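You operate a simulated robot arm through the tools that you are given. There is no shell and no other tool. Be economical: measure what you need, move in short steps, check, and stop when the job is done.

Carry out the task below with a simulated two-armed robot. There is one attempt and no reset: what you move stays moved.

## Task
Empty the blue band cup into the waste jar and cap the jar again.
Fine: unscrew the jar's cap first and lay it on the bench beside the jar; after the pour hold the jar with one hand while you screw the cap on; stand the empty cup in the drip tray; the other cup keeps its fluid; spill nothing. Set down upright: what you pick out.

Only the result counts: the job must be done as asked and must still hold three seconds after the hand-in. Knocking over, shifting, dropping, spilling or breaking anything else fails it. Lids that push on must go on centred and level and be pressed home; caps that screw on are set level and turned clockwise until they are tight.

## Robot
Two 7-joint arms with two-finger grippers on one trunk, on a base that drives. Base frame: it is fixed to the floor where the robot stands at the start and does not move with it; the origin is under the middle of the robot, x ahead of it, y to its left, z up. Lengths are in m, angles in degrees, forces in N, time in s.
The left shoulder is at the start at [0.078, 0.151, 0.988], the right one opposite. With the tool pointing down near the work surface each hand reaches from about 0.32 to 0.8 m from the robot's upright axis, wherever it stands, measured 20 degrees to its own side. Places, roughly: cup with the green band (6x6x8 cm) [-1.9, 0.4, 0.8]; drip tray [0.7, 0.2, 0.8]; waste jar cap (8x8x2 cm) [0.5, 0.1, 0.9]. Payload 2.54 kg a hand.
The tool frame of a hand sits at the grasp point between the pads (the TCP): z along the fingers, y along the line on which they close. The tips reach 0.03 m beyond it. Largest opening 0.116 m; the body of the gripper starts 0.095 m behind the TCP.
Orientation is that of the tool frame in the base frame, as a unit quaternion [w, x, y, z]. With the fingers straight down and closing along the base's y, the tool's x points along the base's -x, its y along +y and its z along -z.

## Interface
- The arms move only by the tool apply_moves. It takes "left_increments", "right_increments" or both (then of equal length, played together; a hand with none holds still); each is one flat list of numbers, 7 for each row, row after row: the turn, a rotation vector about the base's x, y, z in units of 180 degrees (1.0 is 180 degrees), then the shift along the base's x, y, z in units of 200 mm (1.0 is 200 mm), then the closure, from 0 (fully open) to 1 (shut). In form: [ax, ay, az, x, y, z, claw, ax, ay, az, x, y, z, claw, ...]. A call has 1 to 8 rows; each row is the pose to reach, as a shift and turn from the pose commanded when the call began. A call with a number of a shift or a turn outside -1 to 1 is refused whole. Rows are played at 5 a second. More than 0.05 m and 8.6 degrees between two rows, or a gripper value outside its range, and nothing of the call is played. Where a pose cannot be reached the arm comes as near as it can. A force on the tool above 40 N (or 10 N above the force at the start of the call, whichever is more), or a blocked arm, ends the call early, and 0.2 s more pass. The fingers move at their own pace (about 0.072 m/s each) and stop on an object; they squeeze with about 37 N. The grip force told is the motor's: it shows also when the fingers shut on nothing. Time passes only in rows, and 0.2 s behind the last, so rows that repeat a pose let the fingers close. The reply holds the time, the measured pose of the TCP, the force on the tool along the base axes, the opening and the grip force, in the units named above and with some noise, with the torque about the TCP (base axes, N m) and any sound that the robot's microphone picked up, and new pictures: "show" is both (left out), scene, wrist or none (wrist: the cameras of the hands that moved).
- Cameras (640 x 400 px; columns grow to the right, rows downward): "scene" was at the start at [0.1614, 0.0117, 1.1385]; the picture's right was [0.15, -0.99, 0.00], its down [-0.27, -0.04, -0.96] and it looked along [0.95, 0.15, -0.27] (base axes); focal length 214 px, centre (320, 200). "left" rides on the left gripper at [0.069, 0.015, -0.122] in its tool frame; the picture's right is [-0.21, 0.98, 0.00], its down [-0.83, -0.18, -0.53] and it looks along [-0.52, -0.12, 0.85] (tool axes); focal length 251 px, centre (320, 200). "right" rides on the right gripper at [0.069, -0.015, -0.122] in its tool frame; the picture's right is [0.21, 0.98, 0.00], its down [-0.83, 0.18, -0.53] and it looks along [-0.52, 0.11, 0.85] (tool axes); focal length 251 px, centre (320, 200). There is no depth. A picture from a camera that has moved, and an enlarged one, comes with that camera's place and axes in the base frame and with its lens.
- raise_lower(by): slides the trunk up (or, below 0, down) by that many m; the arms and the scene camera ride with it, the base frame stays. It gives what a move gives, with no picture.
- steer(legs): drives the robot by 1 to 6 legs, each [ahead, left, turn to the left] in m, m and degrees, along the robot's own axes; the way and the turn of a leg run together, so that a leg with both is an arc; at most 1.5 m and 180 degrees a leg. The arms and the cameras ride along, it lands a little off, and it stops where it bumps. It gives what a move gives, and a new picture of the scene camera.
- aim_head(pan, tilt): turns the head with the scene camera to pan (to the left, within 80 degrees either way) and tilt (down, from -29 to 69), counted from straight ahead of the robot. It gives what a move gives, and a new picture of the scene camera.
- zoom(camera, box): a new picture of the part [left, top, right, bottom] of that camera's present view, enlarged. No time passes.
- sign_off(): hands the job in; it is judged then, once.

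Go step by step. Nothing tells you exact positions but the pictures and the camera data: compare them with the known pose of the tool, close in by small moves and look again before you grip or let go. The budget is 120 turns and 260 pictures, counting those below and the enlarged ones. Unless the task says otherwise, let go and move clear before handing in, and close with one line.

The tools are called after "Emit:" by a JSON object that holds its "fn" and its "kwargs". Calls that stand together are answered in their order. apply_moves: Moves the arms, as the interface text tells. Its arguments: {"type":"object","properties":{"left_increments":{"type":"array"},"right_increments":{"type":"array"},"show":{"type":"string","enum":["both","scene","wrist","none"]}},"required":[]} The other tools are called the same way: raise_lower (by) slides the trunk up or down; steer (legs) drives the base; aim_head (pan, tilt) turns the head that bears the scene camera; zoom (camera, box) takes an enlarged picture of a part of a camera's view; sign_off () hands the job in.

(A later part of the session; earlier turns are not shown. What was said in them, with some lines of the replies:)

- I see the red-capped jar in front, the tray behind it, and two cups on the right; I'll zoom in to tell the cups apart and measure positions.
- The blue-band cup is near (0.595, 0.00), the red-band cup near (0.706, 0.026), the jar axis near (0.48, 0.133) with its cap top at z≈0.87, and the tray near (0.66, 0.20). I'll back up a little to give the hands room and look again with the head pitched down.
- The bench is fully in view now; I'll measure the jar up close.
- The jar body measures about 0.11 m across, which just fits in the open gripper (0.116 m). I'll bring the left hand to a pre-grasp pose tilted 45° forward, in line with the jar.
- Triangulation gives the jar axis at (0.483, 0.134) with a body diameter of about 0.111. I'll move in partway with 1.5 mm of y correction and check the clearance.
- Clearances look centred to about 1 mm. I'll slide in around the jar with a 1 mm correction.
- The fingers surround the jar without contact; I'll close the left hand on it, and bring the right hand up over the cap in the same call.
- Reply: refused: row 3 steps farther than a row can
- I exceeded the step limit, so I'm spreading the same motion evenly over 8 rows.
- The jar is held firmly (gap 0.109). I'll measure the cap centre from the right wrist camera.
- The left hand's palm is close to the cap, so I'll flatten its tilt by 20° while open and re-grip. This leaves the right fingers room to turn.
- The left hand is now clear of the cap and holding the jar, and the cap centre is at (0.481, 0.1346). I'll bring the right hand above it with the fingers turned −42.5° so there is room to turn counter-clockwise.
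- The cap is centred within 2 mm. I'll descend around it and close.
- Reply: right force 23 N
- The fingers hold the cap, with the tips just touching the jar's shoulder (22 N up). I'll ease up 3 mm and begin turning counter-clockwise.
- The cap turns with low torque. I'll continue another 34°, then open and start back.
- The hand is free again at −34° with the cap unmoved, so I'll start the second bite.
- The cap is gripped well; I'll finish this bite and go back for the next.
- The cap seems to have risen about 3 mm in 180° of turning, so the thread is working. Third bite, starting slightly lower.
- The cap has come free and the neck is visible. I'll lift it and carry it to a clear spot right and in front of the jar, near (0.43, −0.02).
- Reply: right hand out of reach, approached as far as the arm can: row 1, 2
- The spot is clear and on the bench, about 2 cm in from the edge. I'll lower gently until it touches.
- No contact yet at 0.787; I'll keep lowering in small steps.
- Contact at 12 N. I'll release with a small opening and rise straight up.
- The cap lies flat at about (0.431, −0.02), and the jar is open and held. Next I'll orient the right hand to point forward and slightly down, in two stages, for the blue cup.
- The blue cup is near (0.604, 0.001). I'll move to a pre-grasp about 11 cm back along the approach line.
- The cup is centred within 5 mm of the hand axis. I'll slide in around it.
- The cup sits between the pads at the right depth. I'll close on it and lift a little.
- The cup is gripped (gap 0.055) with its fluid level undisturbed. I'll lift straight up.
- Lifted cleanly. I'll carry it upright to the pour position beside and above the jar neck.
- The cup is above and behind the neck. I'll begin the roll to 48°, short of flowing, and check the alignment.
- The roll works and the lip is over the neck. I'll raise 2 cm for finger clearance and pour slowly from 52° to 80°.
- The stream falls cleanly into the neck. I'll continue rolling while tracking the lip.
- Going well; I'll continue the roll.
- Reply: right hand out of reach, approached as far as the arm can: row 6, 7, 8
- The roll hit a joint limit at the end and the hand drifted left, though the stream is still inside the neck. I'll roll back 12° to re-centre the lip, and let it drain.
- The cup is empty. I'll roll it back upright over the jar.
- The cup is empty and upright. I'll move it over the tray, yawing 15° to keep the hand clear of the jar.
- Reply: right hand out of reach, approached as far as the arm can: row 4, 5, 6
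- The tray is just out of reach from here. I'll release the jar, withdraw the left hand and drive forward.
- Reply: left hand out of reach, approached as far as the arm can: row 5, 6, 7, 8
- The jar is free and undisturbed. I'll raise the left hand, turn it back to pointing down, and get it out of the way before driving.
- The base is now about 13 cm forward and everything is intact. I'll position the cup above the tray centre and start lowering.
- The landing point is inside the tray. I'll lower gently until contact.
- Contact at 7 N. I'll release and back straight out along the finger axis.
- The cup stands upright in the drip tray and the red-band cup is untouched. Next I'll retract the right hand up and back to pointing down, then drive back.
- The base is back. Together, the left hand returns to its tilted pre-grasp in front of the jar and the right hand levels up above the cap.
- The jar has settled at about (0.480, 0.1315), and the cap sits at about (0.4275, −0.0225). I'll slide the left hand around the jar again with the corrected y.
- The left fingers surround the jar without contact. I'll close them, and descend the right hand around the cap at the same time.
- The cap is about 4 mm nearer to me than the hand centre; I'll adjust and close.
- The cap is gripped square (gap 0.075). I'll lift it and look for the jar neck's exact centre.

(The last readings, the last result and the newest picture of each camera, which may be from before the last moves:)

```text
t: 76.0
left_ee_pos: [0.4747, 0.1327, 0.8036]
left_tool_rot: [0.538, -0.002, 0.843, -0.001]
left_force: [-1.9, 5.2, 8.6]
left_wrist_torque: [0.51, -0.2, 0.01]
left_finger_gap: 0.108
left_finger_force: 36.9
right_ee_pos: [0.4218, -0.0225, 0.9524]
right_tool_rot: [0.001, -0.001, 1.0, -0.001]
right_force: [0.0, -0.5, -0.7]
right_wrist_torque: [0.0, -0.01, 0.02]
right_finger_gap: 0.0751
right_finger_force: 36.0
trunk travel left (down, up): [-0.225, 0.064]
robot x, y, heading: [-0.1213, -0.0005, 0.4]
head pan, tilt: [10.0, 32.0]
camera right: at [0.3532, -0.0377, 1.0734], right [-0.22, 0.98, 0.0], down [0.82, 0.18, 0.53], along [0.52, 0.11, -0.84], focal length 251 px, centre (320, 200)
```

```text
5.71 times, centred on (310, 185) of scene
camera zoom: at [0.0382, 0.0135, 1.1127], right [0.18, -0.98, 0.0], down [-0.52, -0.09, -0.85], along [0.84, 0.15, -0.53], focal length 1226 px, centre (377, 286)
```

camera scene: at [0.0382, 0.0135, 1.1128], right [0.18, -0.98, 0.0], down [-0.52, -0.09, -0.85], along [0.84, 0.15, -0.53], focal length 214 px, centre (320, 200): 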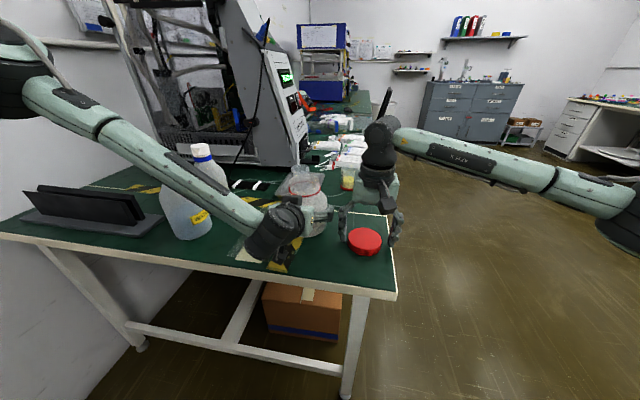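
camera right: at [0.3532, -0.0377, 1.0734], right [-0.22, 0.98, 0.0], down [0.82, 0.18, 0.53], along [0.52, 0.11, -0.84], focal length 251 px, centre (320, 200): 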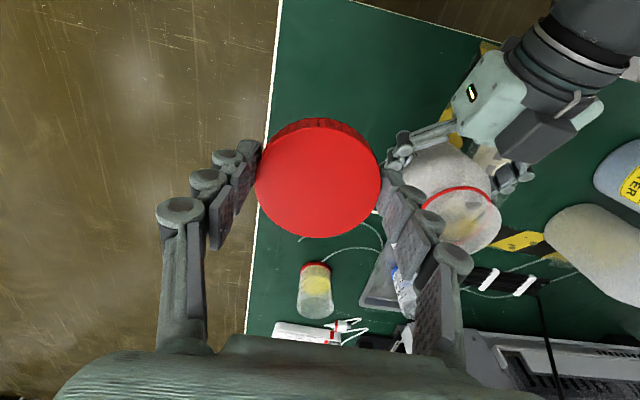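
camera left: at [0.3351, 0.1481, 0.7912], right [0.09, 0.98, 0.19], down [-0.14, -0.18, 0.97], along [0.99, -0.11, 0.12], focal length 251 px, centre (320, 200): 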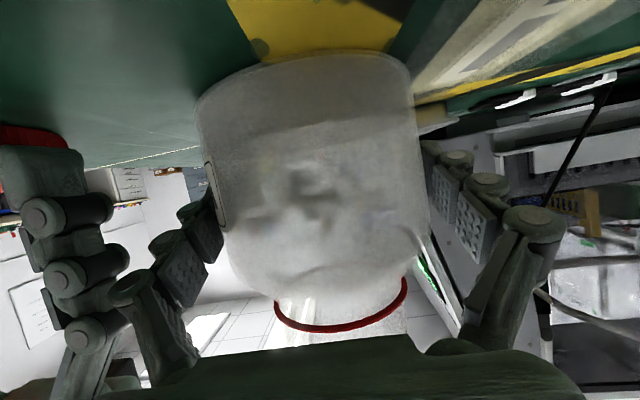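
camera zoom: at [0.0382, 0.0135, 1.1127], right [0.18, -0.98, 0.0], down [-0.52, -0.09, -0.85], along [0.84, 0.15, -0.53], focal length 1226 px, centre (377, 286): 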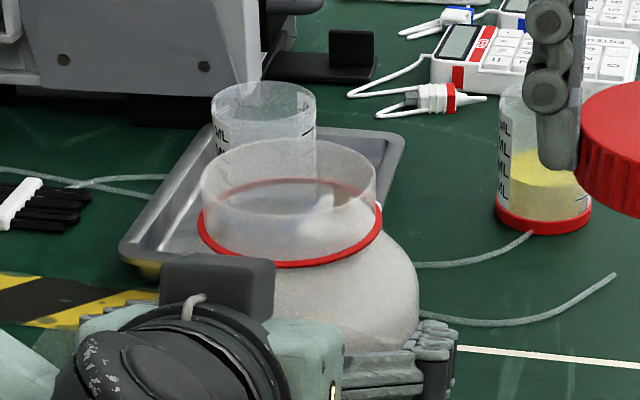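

The neck centre is at about (0.4775, 0.133). I'll bring the cap over it, turning to +42° to leave room for clockwise turning.

Emit:
{"fn": "apply_moves", "kwargs": {"right_increments": [0, 0, 0.0472, 0.046, 0.1295, 0, 1, 0, 0, 0.0944, 0.092, 0.259, 0, 1, 0, 0, 0.1416, 0.138, 0.3885, 0, 1, 0, 0, 0.1888, 0.184, 0.518, 0, 1, 0, 0, 0.2266, 0.23, 0.6475, 0, 1, 0, 0, 0.2266, 0.2765, 0.777, -0.05, 1, 0, 0, 0.2266, 0.2765, 0.777, -0.1, 1], "show": "wrist"}}

Emit:
{"fn": "zoom", "kwargs": {"camera": "scene", "box": [270, 140, 350, 210]}}

```text
t: 77.6
left_ee_pos: [0.4751, 0.1331, 0.802]
left_tool_rot: [0.538, -0.002, 0.843, -0.002]
left_force: [-0.9, 3.6, 8.9]
left_wrist_torque: [0.51, -0.23, 0.26]
left_finger_gap: 0.1078
left_finger_force: 37.4
right_ee_pos: [0.4779, 0.1335, 0.9309]
right_tool_rot: [0.001, -0.349, 0.937, 0.0]
right_force: [-0.4, 0.0, 0.4]
right_wrist_torque: [0.02, -0.01, -0.01]
right_finger_gap: 0.0751
right_finger_force: 36.6
trunk travel left (down, up): [-0.225, 0.064]
robot x, y, heading: [-0.1186, 0.0017, 0.3]
head pan, tilt: [10.0, 32.0]
camera right: at [0.4364, 0.0772, 1.0515], right [-0.8, 0.6, 0.0], down [0.5, 0.68, 0.53], along [0.32, 0.43, -0.85], focal length 251 px, centre (320, 200)
```

right: 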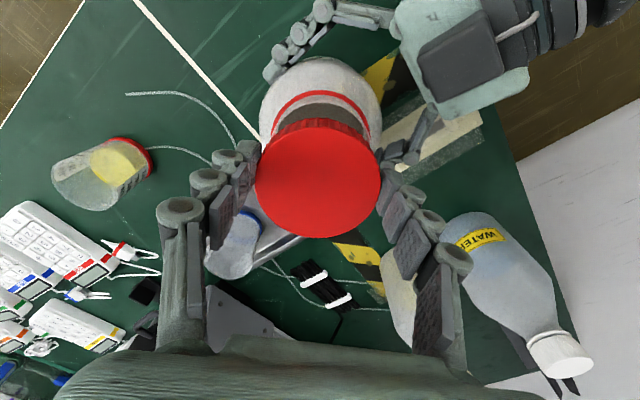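

```text
5.71 times, centred on (310, 175) of scene
camera zoom: at [0.0382, 0.0134, 1.1128], right [0.18, -0.98, 0.0], down [-0.52, -0.09, -0.85], along [0.84, 0.15, -0.53], focal length 1226 px, centre (377, 343)
```

zoom: 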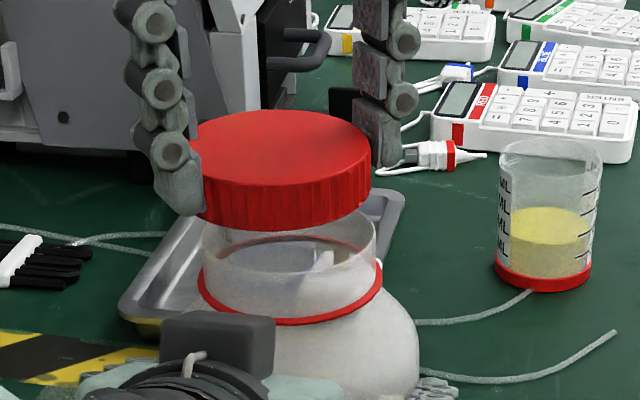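

Emit:
{"fn": "zoom", "kwargs": {"camera": "right", "box": [240, 40, 400, 250]}}

Emit:
{"fn": "zoom", "kwargs": {"camera": "left", "box": [180, 180, 480, 400]}}

```text
1.90 times, centred on (320, 145) of right
camera zoom: at [0.4364, 0.0772, 1.0515], right [-0.8, 0.6, 0.0], down [0.5, 0.68, 0.53], along [0.32, 0.43, -0.85], focal length 479 px, centre (320, 305)
```

zoom: 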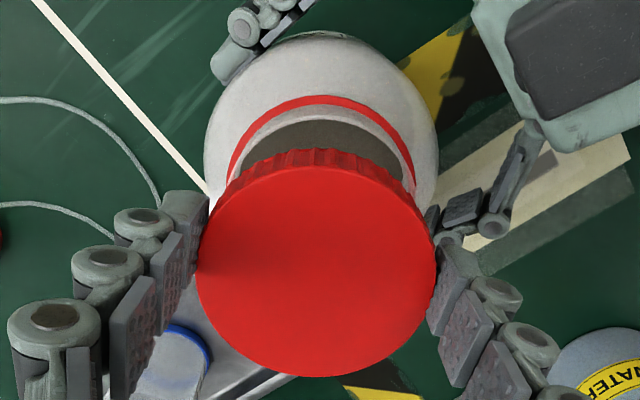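

```text
1.82 times, centred on (330, 290) of left
camera zoom: at [0.335, 0.1479, 0.7912], right [0.09, 0.98, 0.19], down [-0.14, -0.18, 0.97], along [0.99, -0.11, 0.12], focal length 457 px, centre (302, 36)
```

zoom: 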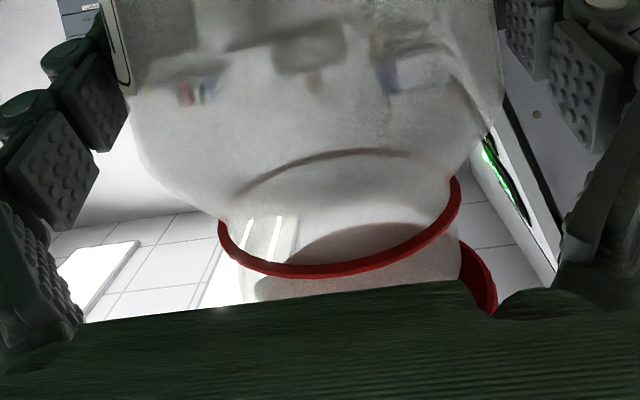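

Both views agree the cap sits about 7 mm off the neck axis, mostly because of an offset within the grip. I'll correct by (−5.6, −5) mm and lower to just above contact.

Emit:
{"fn": "apply_moves", "kwargs": {"right_increments": [0, 0, 0, -0.028, -0.025, 0, 1, 0, 0, 0, -0.028, -0.025, -0.04, 1, 0, 0, 0, -0.028, -0.025, -0.07, 1], "show": "none"}}

Emit:
{"fn": "zoom", "kwargs": {"camera": "scene", "box": [270, 140, 350, 210]}}

Emit:
{"fn": "zoom", "kwargs": {"camera": "right", "box": [240, 40, 400, 250]}}

```text
t: 78.4
left_ee_pos: [0.4761, 0.1322, 0.8021]
left_tool_rot: [0.538, -0.002, 0.843, -0.001]
left_force: [-0.9, 1.9, 8.5]
left_wrist_torque: [0.52, -0.16, 0.14]
left_finger_gap: 0.108
left_finger_force: 37.1
right_ee_pos: [0.4722, 0.1279, 0.9173]
right_tool_rot: [0.0, -0.348, 0.937, 0.0]
right_force: [0.1, 0.1, 0.0]
right_wrist_torque: [0.04, -0.01, 0.0]
right_finger_gap: 0.0751
right_finger_force: 36.8
trunk travel left (down, up): [-0.225, 0.064]
robot x, y, heading: [-0.1198, -0.0026, 0.0]
head pan, tilt: [10.0, 32.0]
```

```text
5.71 times, centred on (310, 175) of scene
camera zoom: at [0.0382, 0.0133, 1.1128], right [0.18, -0.98, 0.0], down [-0.52, -0.09, -0.85], along [0.84, 0.15, -0.53], focal length 1226 px, centre (377, 343)
```

zoom: 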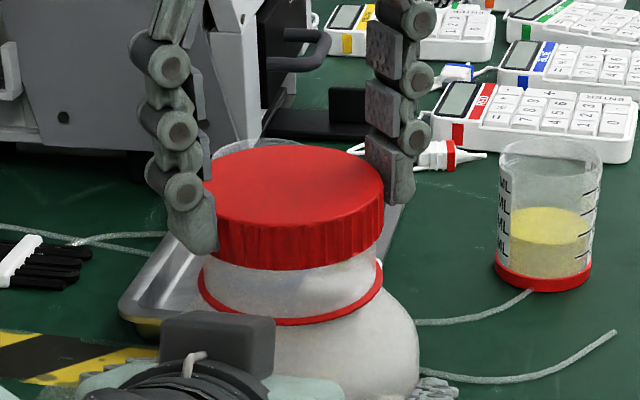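

```text
1.90 times, centred on (320, 145) of right
camera zoom: at [0.4302, 0.0708, 1.0384], right [-0.8, 0.6, 0.0], down [0.51, 0.68, 0.53], along [0.32, 0.43, -0.85], focal length 479 px, centre (320, 305)
```

zoom: 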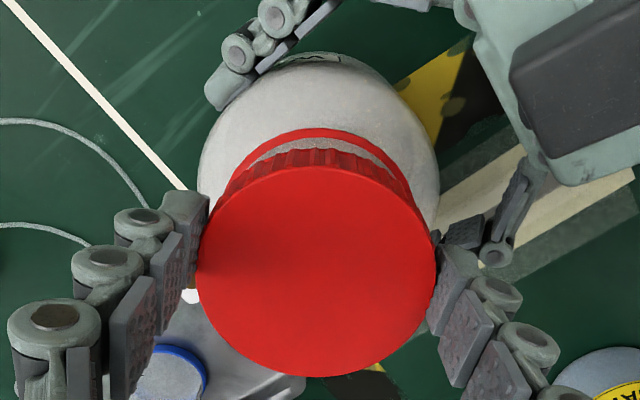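

The cap is now well aligned on the neck. I'll lower until it touches.

Emit:
{"fn": "apply_moves", "kwargs": {"right_increments": [0, 0, 0, 0, 0, -0.02, 1, 0, 0, 0, 0, 0, -0.04, 1, 0, 0, 0, 0, 0, -0.055, 1, 0, 0, 0, 0, 0, -0.07, 1, 0, 0, 0, 0, 0, -0.085, 1, 0, 0, 0, 0, 0, -0.1, 1], "show": "none"}}

Emit:
{"fn": "zoom", "kwargs": {"camera": "scene", "box": [270, 140, 350, 210]}}

```text
t: 79.8
left_ee_pos: [0.4755, 0.1318, 0.8037]
left_tool_rot: [0.538, -0.003, 0.843, -0.001]
left_force: [14.4, 2.1, 0.1]
left_wrist_torque: [-0.17, 0.05, -0.18]
left_finger_gap: 0.1078
left_finger_force: 36.5
right_ee_pos: [0.4706, 0.1268, 0.9]
right_tool_rot: [0.001, -0.349, 0.937, 0.0]
right_force: [-14.4, -8.3, 20.0]
right_wrist_torque: [-0.45, 0.4, 0.01]
right_finger_gap: 0.0753
right_finger_force: 37.1
trunk travel left (down, up): [-0.225, 0.064]
robot x, y, heading: [-0.1182, -0.0016, 0.2]
head pan, tilt: [10.0, 32.0]
```

```text
5.71 times, centred on (310, 175) of scene
camera zoom: at [0.0375, 0.0126, 1.1131], right [0.18, -0.98, 0.0], down [-0.52, -0.09, -0.85], along [0.84, 0.15, -0.53], focal length 1226 px, centre (377, 343)
```

zoom: 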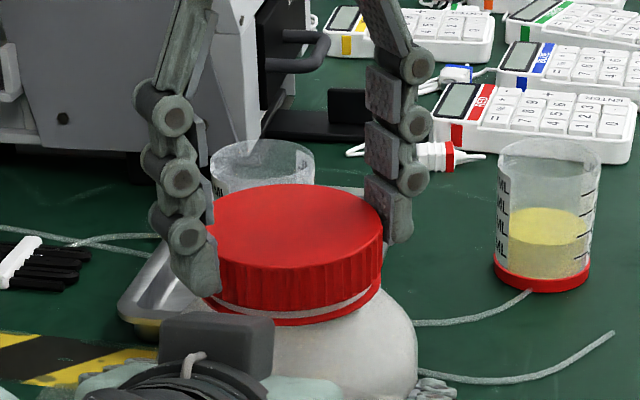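

The cap rests on the thread start, with a slight side load. I'll relax sideways, open to let it settle, and re-centre the hand.

Emit:
{"fn": "apply_moves", "kwargs": {"right_increments": [0, 0, 0, -0.006, -0.004, 0.0, 1, 0, 0, 0, -0.006, -0.004, 0.0, 0.15, 0, 0, 0, -0.006, -0.004, 0.0, 0.15, 0, 0, 0, -0.006, -0.004, 0.02, 0.15], "show": "wrist"}}

Emit:
{"fn": "zoom", "kwargs": {"camera": "right", "box": [240, 40, 400, 250]}}

Emit:
{"fn": "zoom", "kwargs": {"camera": "scene", "box": [270, 140, 350, 210]}}

```text
t: 80.8
left_ee_pos: [0.4758, 0.1309, 0.8026]
left_tool_rot: [0.538, -0.002, 0.843, -0.001]
left_force: [-5.0, 0.6, 8.3]
left_wrist_torque: [0.32, -0.1, 0.15]
left_finger_gap: 0.108
left_finger_force: 36.8
right_ee_pos: [0.471, 0.1273, 0.9021]
right_tool_rot: [0.001, -0.349, 0.937, -0.001]
right_force: [-0.7, 0.6, -0.1]
right_wrist_torque: [-0.03, -0.02, 0.02]
right_finger_gap: 0.0986
right_finger_force: 0.0
trunk travel left (down, up): [-0.225, 0.064]
robot x, y, heading: [-0.1173, 0.0028, 0.3]
head pan, tilt: [10.0, 32.0]
camera right: at [0.429, 0.0704, 1.0235], right [-0.8, 0.6, 0.0], down [0.51, 0.68, 0.53], along [0.32, 0.43, -0.85], focal length 251 px, centre (320, 200)
```

right: 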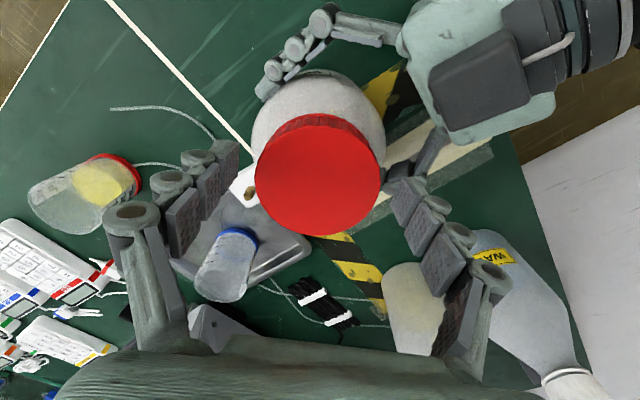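

```text
1.90 times, centred on (320, 145) of right
camera zoom: at [0.429, 0.0704, 1.0235], right [-0.8, 0.6, 0.0], down [0.51, 0.68, 0.53], along [0.32, 0.43, -0.85], focal length 479 px, centre (320, 305)
```

zoom: 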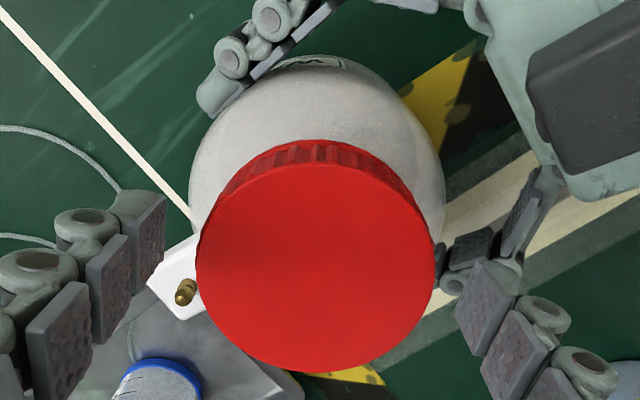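

```text
5.71 times, centred on (310, 175) of scene
camera zoom: at [0.0379, 0.0132, 1.1128], right [0.18, -0.98, 0.0], down [-0.52, -0.09, -0.85], along [0.84, 0.15, -0.53], focal length 1226 px, centre (377, 343)
```

zoom: 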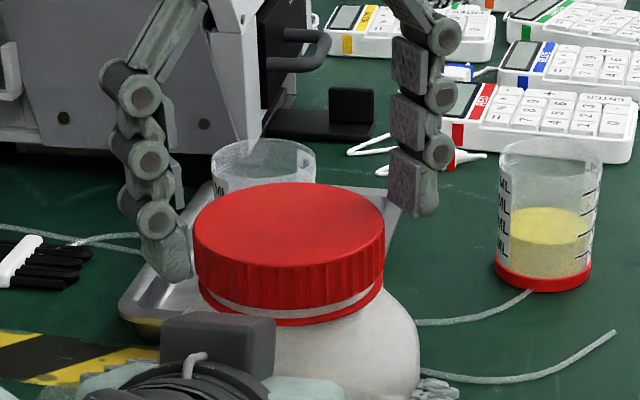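

The cap sits level on the neck, centred near (0.475, 0.130). I'll re-centre the hand, grip lower, and start turning clockwise with a gentle descent.

Emit:
{"fn": "apply_moves", "kwargs": {"right_increments": [0, 0, 0, 0.021, 0.0155, -0.065, 0.15, 0, 0, 0, 0.021, 0.0155, -0.065, 1, 0, 0, 0, 0.021, 0.0155, -0.065, 1, 0, 0, -0.0472, 0.021, 0.0155, -0.067, 1, 0, 0, -0.0944, 0.021, 0.0155, -0.069, 1, 0, 0, -0.1416, 0.021, 0.0155, -0.071, 1, 0, 0, -0.1888, 0.021, 0.0155, -0.073, 1, 0, 0, -0.236, 0.021, 0.0155, -0.075, 1], "show": "wrist"}}

Emit:
{"fn": "zoom", "kwargs": {"camera": "scene", "box": [270, 140, 350, 210]}}

```text
t: 82.6
left_ee_pos: [0.4751, 0.1322, 0.8028]
left_tool_rot: [0.538, 0.0, 0.843, -0.002]
left_force: [-2.9, -10.5, 1.8]
left_wrist_torque: [1.44, -0.45, 0.12]
left_finger_gap: 0.1084
left_finger_force: 37.2
right_ee_pos: [0.4752, 0.132, 0.8882]
right_tool_rot: [0.002, 0.015, 1.0, 0.001]
right_force: [0.3, 13.5, 8.3]
right_wrist_torque: [-0.02, 0.06, 0.04]
right_finger_gap: 0.0749
right_finger_force: 37.1
trunk travel left (down, up): [-0.225, 0.064]
robot x, y, heading: [-0.1165, 0.0008, 0.2]
head pan, tilt: [10.0, 32.0]
camera right: at [0.4057, 0.1177, 1.0088], right [-0.18, 0.98, 0.0], down [0.83, 0.15, 0.54], along [0.53, 0.1, -0.84], focal length 251 px, centre (320, 200)
```

right: 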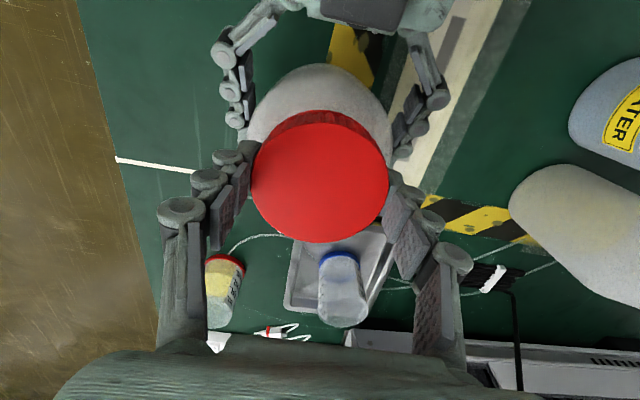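

```text
5.71 times, centred on (310, 175) of scene
camera zoom: at [0.038, 0.0135, 1.1128], right [0.18, -0.98, 0.0], down [-0.52, -0.09, -0.85], along [0.84, 0.15, -0.53], focal length 1226 px, centre (377, 343)
```

zoom: 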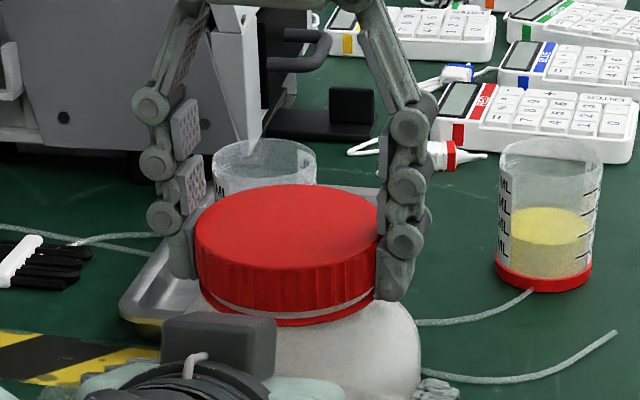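

Turning well with modest side force; I'll comply by +1.5 mm in y, continue, then release and go back.

Emit:
{"fn": "apply_moves", "kwargs": {"right_increments": [0, 0, -0.0472, 0, 0.007, -0.003, 1, 0, 0, -0.0944, 0, 0.007, -0.006, 1, 0, 0, -0.1416, 0, 0.007, -0.009, 1, 0, 0, -0.1888, 0, 0.007, -0.012, 1, 0, 0, -0.236, 0, 0.007, -0.015, 1, 0, 0, -0.236, 0, 0.007, -0.015, 1], "show": "none"}}

Emit:
{"fn": "zoom", "kwargs": {"camera": "scene", "box": [270, 140, 350, 210]}}

```text
t: 84.0
left_ee_pos: [0.4757, 0.1314, 0.8029]
left_tool_rot: [0.538, -0.002, 0.843, -0.001]
left_force: [5.8, -10.2, -7.0]
left_wrist_torque: [0.34, -0.89, -0.11]
left_finger_gap: 0.108
left_finger_force: 36.9
right_ee_pos: [0.4761, 0.132, 0.8862]
right_tool_rot: [0.001, 0.377, 0.926, 0.002]
right_force: [-1.1, 6.8, 29.7]
right_wrist_torque: [0.1, -0.1, -0.05]
right_finger_gap: 0.0746
right_finger_force: 37.4
trunk travel left (down, up): [-0.225, 0.064]
robot x, y, heading: [-0.1192, -0.0007, 0.5]
head pan, tilt: [10.0, 32.0]
```

```text
5.71 times, centred on (310, 175) of scene
camera zoom: at [0.0377, 0.0127, 1.1129], right [0.18, -0.98, 0.0], down [-0.52, -0.09, -0.85], along [0.84, 0.15, -0.53], focal length 1226 px, centre (377, 343)
```

zoom: 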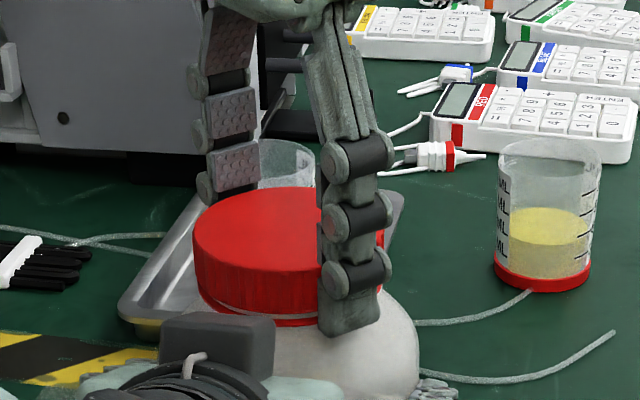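

The cap is threading down (about 2 mm lower). I'll release, return to +41° and take the next bite.

Emit:
{"fn": "apply_moves", "kwargs": {"right_increments": [0, 0, 0, 0, 0, 0.01, 0.15, 0, 0, 0.0472, 0, 0, 0.01, 0.15, 0, 0, 0.0944, 0, 0, 0.01, 0.15, 0, 0, 0.1416, 0, 0, 0.01, 0.15, 0, 0, 0.1888, 0, 0, 0.01, 0.15, 0, 0, 0.236, 0, 0, 0.01, 0.15, 0, 0, 0.2832, 0, 0, 0.01, 0.15, 0, 0, 0.3304, 0, 0, 0.01, 0.15], "show": "none"}}

Emit:
{"fn": "apply_moves", "kwargs": {"right_increments": [0, 0, 0.0472, 0, 0, 0, 0.15, 0, 0, 0.0944, 0, 0, 0, 0.15, 0, 0, 0.1416, 0, 0, 0, 0.15, 0, 0, 0.1416, 0, 0, 0, 1, 0, 0, 0.1416, 0, 0, 0, 1, 0, 0, 0.0944, 0, 0, -0.003, 1, 0, 0, 0.0472, 0, 0, -0.006, 1, 0, 0, 0, 0, 0, -0.009, 1], "show": "none"}}

Emit:
{"fn": "apply_moves", "kwargs": {"right_increments": [0, 0, -0.0472, 0, 0, -0.003, 1, 0, 0, -0.0944, 0, 0, -0.006, 1, 0, 0, -0.1416, 0, 0, -0.009, 1, 0, 0, -0.1888, 0, 0, -0.012, 1, 0, 0, -0.236, 0, 0, -0.015, 1, 0, 0, -0.2832, 0, 0, -0.015, 1, 0, 0, -0.3304, 0, 0, -0.015, 1], "show": "wrist"}}

Emit:
{"fn": "zoom", "kwargs": {"camera": "scene", "box": [270, 140, 350, 210]}}

```text
t: 85.8
left_ee_pos: [0.4756, 0.1319, 0.8028]
left_tool_rot: [0.538, -0.002, 0.843, -0.001]
left_force: [2.6, 8.2, 6.4]
left_wrist_torque: [0.69, -0.32, 0.06]
left_finger_gap: 0.1078
left_finger_force: 36.9
right_ee_pos: [0.4756, 0.1324, 0.8844]
right_tool_rot: [0.001, -0.135, 0.991, -0.001]
right_force: [0.3, 1.2, -0.1]
right_wrist_torque: [0.01, 0.01, 0.02]
right_finger_gap: 0.0987
right_finger_force: 0.0
trunk travel left (down, up): [-0.225, 0.064]
robot x, y, heading: [-0.1148, -0.0008, 0.3]
head pan, tilt: [10.0, 32.0]
```

```text
t: 87.6
left_ee_pos: [0.4756, 0.1312, 0.8023]
left_tool_rot: [0.539, -0.003, 0.842, -0.001]
left_force: [5.3, 6.8, 5.5]
left_wrist_torque: [0.69, -0.8, -0.15]
left_finger_gap: 0.1078
left_finger_force: 36.9
right_ee_pos: [0.4765, 0.1321, 0.8854]
right_tool_rot: [0.002, -0.132, 0.991, 0.001]
right_force: [5.3, -0.3, 12.7]
right_wrist_torque: [-0.06, 0.0, 0.05]
right_finger_gap: 0.0754
right_finger_force: 36.7
trunk travel left (down, up): [-0.225, 0.064]
robot x, y, heading: [-0.1176, 0.0013, 0.5]
head pan, tilt: [10.0, 32.0]
```

```text
t: 89.2
left_ee_pos: [0.4746, 0.1327, 0.8019]
left_tool_rot: [0.538, -0.002, 0.843, -0.001]
left_force: [10.4, 2.1, 0.0]
left_wrist_torque: [0.95, 0.06, -0.3]
left_finger_gap: 0.1079
left_finger_force: 37.2
right_ee_pos: [0.4759, 0.1326, 0.8824]
right_tool_rot: [-0.001, 0.377, 0.926, 0.001]
right_force: [6.0, 7.8, 28.0]
right_wrist_torque: [0.14, -0.26, 0.04]
right_finger_gap: 0.0758
right_finger_force: 37.6
trunk travel left (down, up): [-0.225, 0.064]
robot x, y, heading: [-0.1218, 0.0002, 0.1]
head pan, tilt: [10.0, 32.0]
camera right: at [0.4155, 0.1692, 1.0032], right [0.53, 0.85, 0.0], down [0.72, -0.45, 0.53], along [0.46, -0.28, -0.84], focal length 251 px, centre (320, 200)
```

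right: 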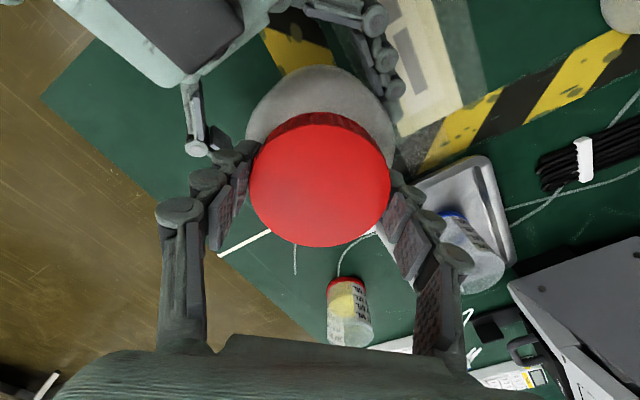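

```text
5.71 times, centred on (310, 175) of scene
camera zoom: at [0.0379, 0.0135, 1.1128], right [0.18, -0.98, 0.0], down [-0.52, -0.09, -0.85], along [0.84, 0.15, -0.53], focal length 1226 px, centre (377, 343)
```

zoom: 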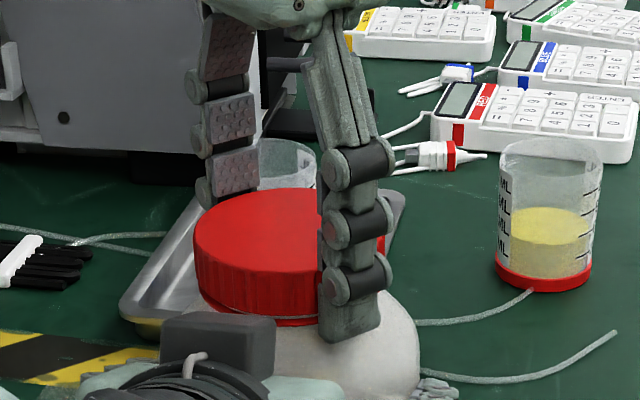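

Still descending (the silver gap is narrowing). Third bite, checking torque for tightness.

Emit:
{"fn": "apply_moves", "kwargs": {"right_increments": [0, 0, 0, 0, 0, 0.015, 0.15, 0, 0, 0.0472, 0, 0, 0.015, 0.15, 0, 0, 0.0944, 0, 0, 0.015, 0.15, 0, 0, 0.1416, 0, 0, 0.015, 0.15, 0, 0, 0.1888, 0, 0, 0.015, 0.15, 0, 0, 0.236, 0, 0, 0.015, 0.15, 0, 0, 0.2832, 0, 0, 0.015, 0.15, 0, 0, 0.3304, 0, 0, 0.015, 0.15], "show": "none"}}

Emit:
{"fn": "apply_moves", "kwargs": {"right_increments": [0, 0, 0.0472, 0, 0, 0, 0.15, 0, 0, 0.0944, 0, 0, 0, 0.15, 0, 0, 0.1416, 0, 0, 0, 0.15, 0, 0, 0.1416, 0, 0, 0, 1, 0, 0, 0.1416, 0, 0, 0, 1, 0, 0, 0.0944, 0, 0, -0.002, 1, 0, 0, 0.0472, 0, 0, -0.004, 1, 0, 0, 0, 0, 0, -0.006, 1], "show": "none"}}

Emit:
{"fn": "apply_moves", "kwargs": {"right_increments": [0, 0, -0.0472, 0, 0, -0.002, 1, 0, 0, -0.0944, 0, 0, -0.004, 1, 0, 0, -0.1416, 0, 0, -0.006, 1, 0, 0, -0.1888, 0, 0, -0.008, 1, 0, 0, -0.236, 0, 0, -0.01, 1, 0, 0, -0.2832, 0, 0, -0.01, 1, 0, 0, -0.3304, 0, 0, -0.01, 1], "show": "wrist"}}

Emit:
{"fn": "zoom", "kwargs": {"camera": "scene", "box": [270, 140, 350, 210]}}

```text
t: 91.0
left_ee_pos: [0.4749, 0.1319, 0.8023]
left_tool_rot: [0.538, -0.001, 0.843, -0.002]
left_force: [-5.9, -3.1, 5.4]
left_wrist_torque: [-0.16, 0.03, -0.06]
left_finger_gap: 0.1076
left_finger_force: 36.7
right_ee_pos: [0.4762, 0.1313, 0.8859]
right_tool_rot: [0.001, -0.134, 0.991, 0.0]
right_force: [0.5, -0.6, -0.6]
right_wrist_torque: [0.01, 0.0, -0.02]
right_finger_gap: 0.0986
right_finger_force: 0.1
trunk travel left (down, up): [-0.225, 0.064]
robot x, y, heading: [-0.117, 0.0003, -0.0]
head pan, tilt: [10.0, 32.0]
```

```text
t: 92.8
left_ee_pos: [0.475, 0.1327, 0.8032]
left_tool_rot: [0.538, -0.002, 0.843, -0.001]
left_force: [-0.2, -4.4, -0.2]
left_wrist_torque: [-0.08, -0.3, -0.08]
left_finger_gap: 0.1081
left_finger_force: 37.0
right_ee_pos: [0.476, 0.1317, 0.8851]
right_tool_rot: [0.0, -0.132, 0.991, 0.0]
right_force: [6.2, -2.0, 13.6]
right_wrist_torque: [-0.3, -0.17, 0.02]
right_finger_gap: 0.0756
right_finger_force: 36.0
trunk travel left (down, up): [-0.225, 0.064]
robot x, y, heading: [-0.1184, 0.0032, 0.5]
head pan, tilt: [10.0, 32.0]
```

```text
t: 94.4
left_ee_pos: [0.4746, 0.1299, 0.8023]
left_tool_rot: [0.537, 0.002, 0.843, -0.005]
left_force: [5.6, -25.3, -1.1]
left_wrist_torque: [1.31, -0.06, -1.45]
left_finger_gap: 0.1091
left_finger_force: 36.8
right_ee_pos: [0.4736, 0.1354, 0.8817]
right_tool_rot: [-0.002, 0.372, 0.928, 0.003]
right_force: [-3.5, 30.4, 7.6]
right_wrist_torque: [0.9, 0.16, 1.62]
right_finger_gap: 0.0745
right_finger_force: 37.1
trunk travel left (down, up): [-0.225, 0.064]
robot x, y, heading: [-0.1176, -0.0013, 0.2]
head pan, tilt: [10.0, 32.0]
camera right: at [0.4136, 0.1708, 1.002], right [0.52, 0.85, 0.01], down [0.72, -0.44, 0.53], along [0.46, -0.27, -0.85], focal length 251 px, centre (320, 200)
```

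right: 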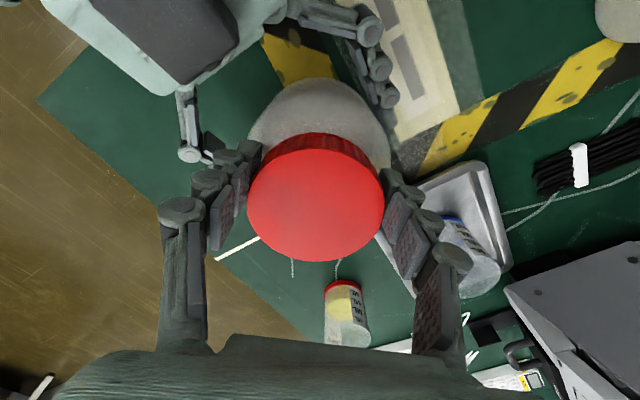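

```text
5.71 times, centred on (310, 175) of scene
camera zoom: at [0.0388, 0.0137, 1.1126], right [0.18, -0.98, 0.0], down [-0.52, -0.09, -0.85], along [0.83, 0.15, -0.53], focal length 1226 px, centre (377, 343)
```

zoom: 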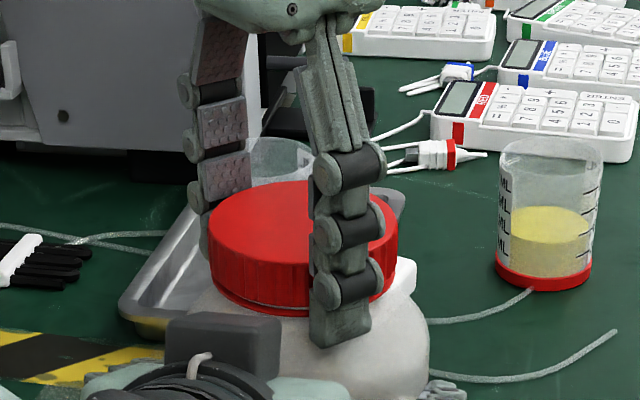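

Torque has jumped to 1.6 N·m with strong reaction, so the cap is tight. I'll open the right hand, rise clear and inspect.

Emit:
{"fn": "apply_moves", "kwargs": {"right_increments": [0, 0, 0, 0, 0, 0, 0.1, 0, 0, 0, 0, 0, 0, 0.1, 0, 0, 0, 0, 0, 0.05, 0.1, 0, 0, 0, 0, 0, 0.15, 0.1, 0, 0, 0, 0, 0, 0.3, 0.1], "show": "wrist"}}

Emit:
{"fn": "zoom", "kwargs": {"camera": "scene", "box": [260, 140, 360, 230]}}

```text
t: 95.6
left_ee_pos: [0.4754, 0.1331, 0.8037]
left_tool_rot: [0.539, -0.002, 0.842, -0.002]
left_force: [1.0, 7.1, 7.6]
left_wrist_torque: [0.08, -0.48, 0.33]
left_finger_gap: 0.1093
left_finger_force: 37.1
right_ee_pos: [0.4769, 0.1313, 0.9399]
right_tool_rot: [0.002, 0.375, 0.927, -0.001]
right_force: [-0.7, -0.4, 0.2]
right_wrist_torque: [-0.02, -0.02, 0.0]
right_finger_gap: 0.1044
right_finger_force: 0.1
trunk travel left (down, up): [-0.225, 0.064]
robot x, y, heading: [-0.1144, -0.003, 0.1]
head pan, tilt: [10.0, 32.0]
camera right: at [0.4169, 0.169, 1.0599], right [0.53, 0.85, 0.0], down [0.72, -0.44, 0.53], along [0.45, -0.28, -0.84], focal length 251 px, centre (320, 200)
```

right: 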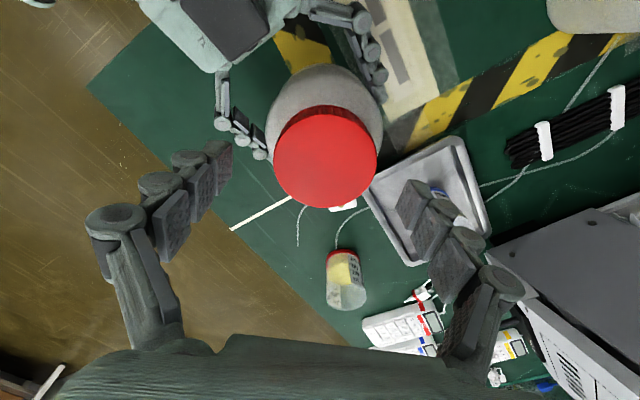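

```text
4.44 times, centred on (310, 185) of scene
camera zoom: at [0.0383, 0.0137, 1.1128], right [0.18, -0.98, 0.0], down [-0.52, -0.09, -0.85], along [0.84, 0.15, -0.53], focal length 953 px, centre (364, 267)
```

zoom: 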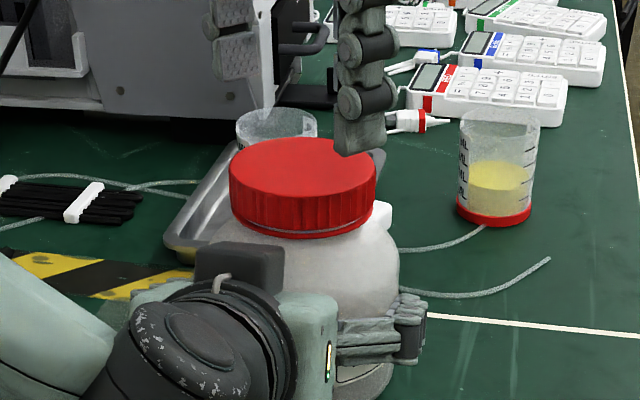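

The cap is level and fully down, with the same thin gap to the neck ring as at the start. I'll withdraw the right hand to its side while the left releases and backs off.

Emit:
{"fn": "apply_moves", "kwargs": {"right_increments": [0, 0, 0, 0, -0.05, 0.1, 0.1, 0, 0, 0.0472, 0, -0.2, 0.15, 0.1, 0, 0, 0.0944, 0, -0.4, 0.2, 0.1, 0, 0, 0.1416, 0, -0.6, 0.2, 0.1, 0, 0, 0.1888, -0.1, -0.8, 0.2, 0.1, 0, 0, 0.236, -0.2, -0.95, 0.2, 0.1], "left_increments": [0, 0, 0, 0, 0, 0, 0, 0, 0, 0, 0, 0, 0, 0, 0, 0, 0, 0, 0, 0, 0, 0, 0, 0, -0.15, 0, 0.07, 0, 0, 0, 0, -0.3, 0, 0.14, 0, 0, 0, 0, -0.42, 0, 0.2, 0], "show": "both"}}

Emit:
{"fn": "zoom", "kwargs": {"camera": "scene", "box": [240, 130, 380, 250]}}

```text
t: 97.0
left_ee_pos: [0.404, 0.132, 0.835]
left_tool_rot: [0.537, -0.002, 0.843, -0.002]
left_force: [-0.1, -0.3, -0.3]
left_wrist_torque: [0.01, 0.01, 0.0]
left_finger_gap: 0.1158
left_finger_force: 0.0
left hand out of reach, approached as far as the arm can: row 6
right_ee_pos: [0.436, -0.0594, 0.9824]
right_tool_rot: [0.0, 0.013, 1.0, -0.001]
right_force: [-0.4, 1.3, -1.4]
right_wrist_torque: [-0.02, 0.0, 0.03]
right_finger_gap: 0.1043
right_finger_force: 0.1
trunk travel left (down, up): [-0.225, 0.064]
robot x, y, heading: [-0.1237, -0.0009, 0.3]
head pan, tilt: [10.0, 32.0]
camera scene: at [0.0391, 0.0131, 1.1126], right [0.18, -0.98, 0.0], down [-0.52, -0.09, -0.85], along [0.83, 0.15, -0.53], focal length 214 px, centre (320, 200)
camera right: at [0.3668, -0.0729, 1.1028], right [-0.19, 0.98, 0.0], down [0.83, 0.16, 0.53], along [0.52, 0.1, -0.85], focal length 251 px, centre (320, 200)
camera left: at [0.2637, 0.148, 0.8239], right [0.09, 0.98, 0.19], down [-0.13, -0.18, 0.97], along [0.99, -0.11, 0.12], focal length 251 px, centre (320, 200)
```

scene: 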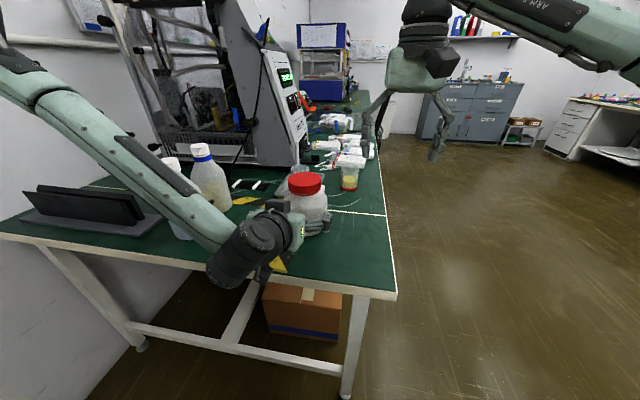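
right: 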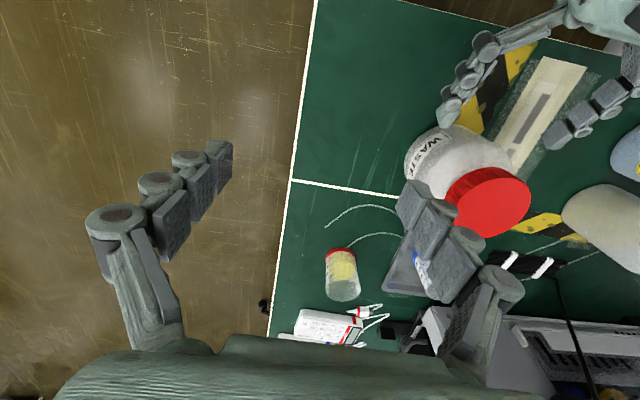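
left: 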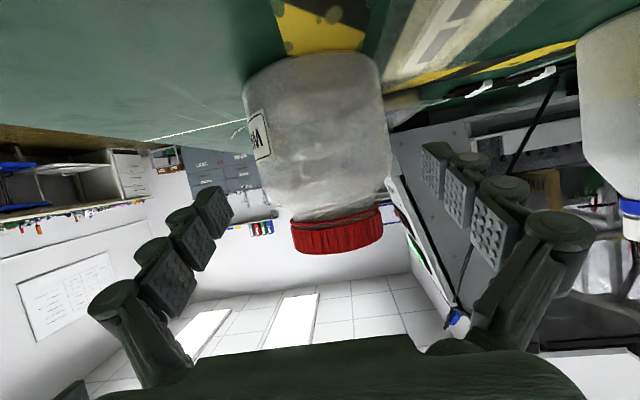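

```text
3.33 times, centred on (310, 190) of scene
camera zoom: at [0.0391, 0.0131, 1.1126], right [0.18, -0.98, 0.0], down [-0.52, -0.09, -0.85], along [0.83, 0.15, -0.53], focal length 715 px, centre (353, 233)
```

zoom: 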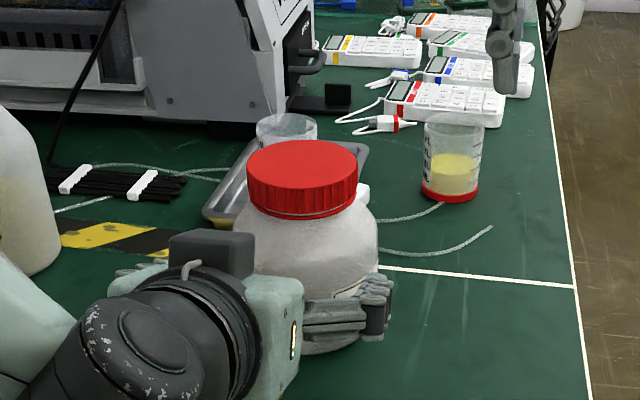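

The jar is capped and standing. I'll raise the left hand clear and take a last look.

Emit:
{"fn": "apply_moves", "kwargs": {"left_increments": [0, 0, 0, 0, 0, 0.15, 0, 0, 0, 0, 0, 0, 0.35, 0, 0, 0, 0, 0, 0, 0.55, 0, 0, 0.0451, 0, 0, 0.06, 0.7, 0, 0, 0.0902, 0, 0, 0.15, 0.8, 0, 0, 0.1353, 0, 0, 0.25, 0.9, 0, 0, 0.1804, 0, 0, 0.35, 1.0, 0, 0, 0.2255, 0, 0, 0.4, 1.0, 0], "show": "scene"}}

Emit:
{"fn": "zoom", "kwargs": {"camera": "scene", "box": [250, 150, 380, 250]}}

Emit:
{"fn": "zoom", "kwargs": {"camera": "right", "box": [300, 80, 580, 320]}}

```text
t: 98.8
left_ee_pos: [0.4044, 0.2103, 1.0357]
left_tool_rot: [0.21, -0.002, 0.978, -0.002]
left_force: [0.5, -0.1, 0.0]
left_wrist_torque: [0.0, -0.01, 0.04]
left_finger_gap: 0.1156
left_finger_force: 0.1
left hand out of reach, approached as far as the arm can: row 1, 2
right_ee_pos: [0.4365, -0.0586, 0.9812]
right_tool_rot: [0.0, 0.015, 1.0, -0.001]
right_force: [-0.1, -0.3, -0.8]
right_wrist_torque: [0.03, -0.04, -0.01]
right_finger_gap: 0.1042
right_finger_force: 0.1
trunk travel left (down, up): [-0.225, 0.064]
robot x, y, heading: [-0.1177, -0.003, 0.3]
head pan, tilt: [10.0, 32.0]
camera scene: at [0.0393, 0.0133, 1.1125], right [0.18, -0.98, 0.0], down [-0.52, -0.09, -0.85], along [0.83, 0.15, -0.53], focal length 214 px, centre (320, 200)
```

scene: 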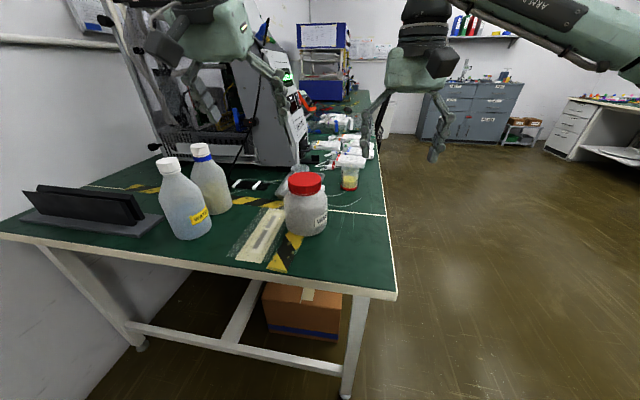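

```text
4.00 times, centred on (315, 200) of scene
camera zoom: at [0.0393, 0.0133, 1.1125], right [0.18, -0.98, 0.0], down [-0.52, -0.09, -0.85], along [0.83, 0.15, -0.53], focal length 858 px, centre (340, 200)
```

zoom: 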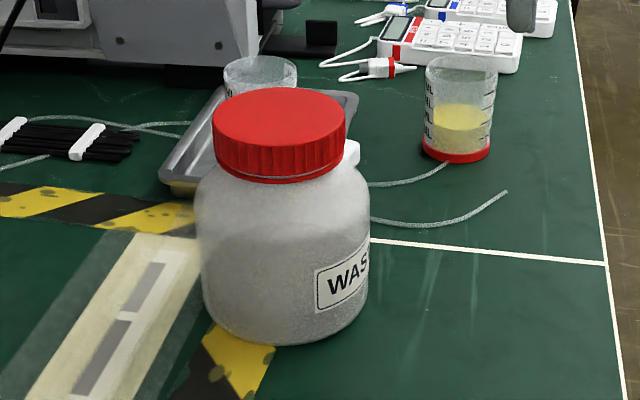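

```text
1.67 times, centred on (440, 200) of right
camera zoom: at [0.3672, -0.072, 1.1027], right [-0.19, 0.98, 0.0], down [0.83, 0.16, 0.53], along [0.52, 0.1, -0.85], focal length 419 px, centre (120, 200)
```

zoom: 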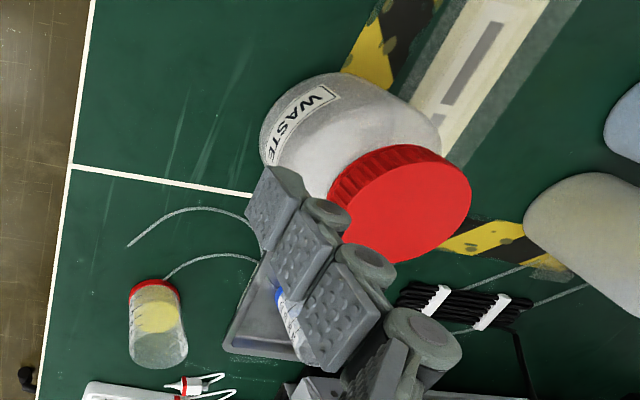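

The jar is capped level, the empty blue-band cup stands in the drip tray, the other cup still has its fluid and the bench is dry. Both hands are clear, so I'm handing in.

Emit:
{"fn": "sign_off", "kwargs": {}}

```text
The job is handed in.
```

I emptied the blue-band cup into the waste jar and stood the cup upright in the drip tray. I screwed the cap back on until it was tight while the left hand held the jar. I saw no spills, and the red-band cup kept its fluid. The jar itself moved a few millimetres and turned slightly in the grip during the final tightening.
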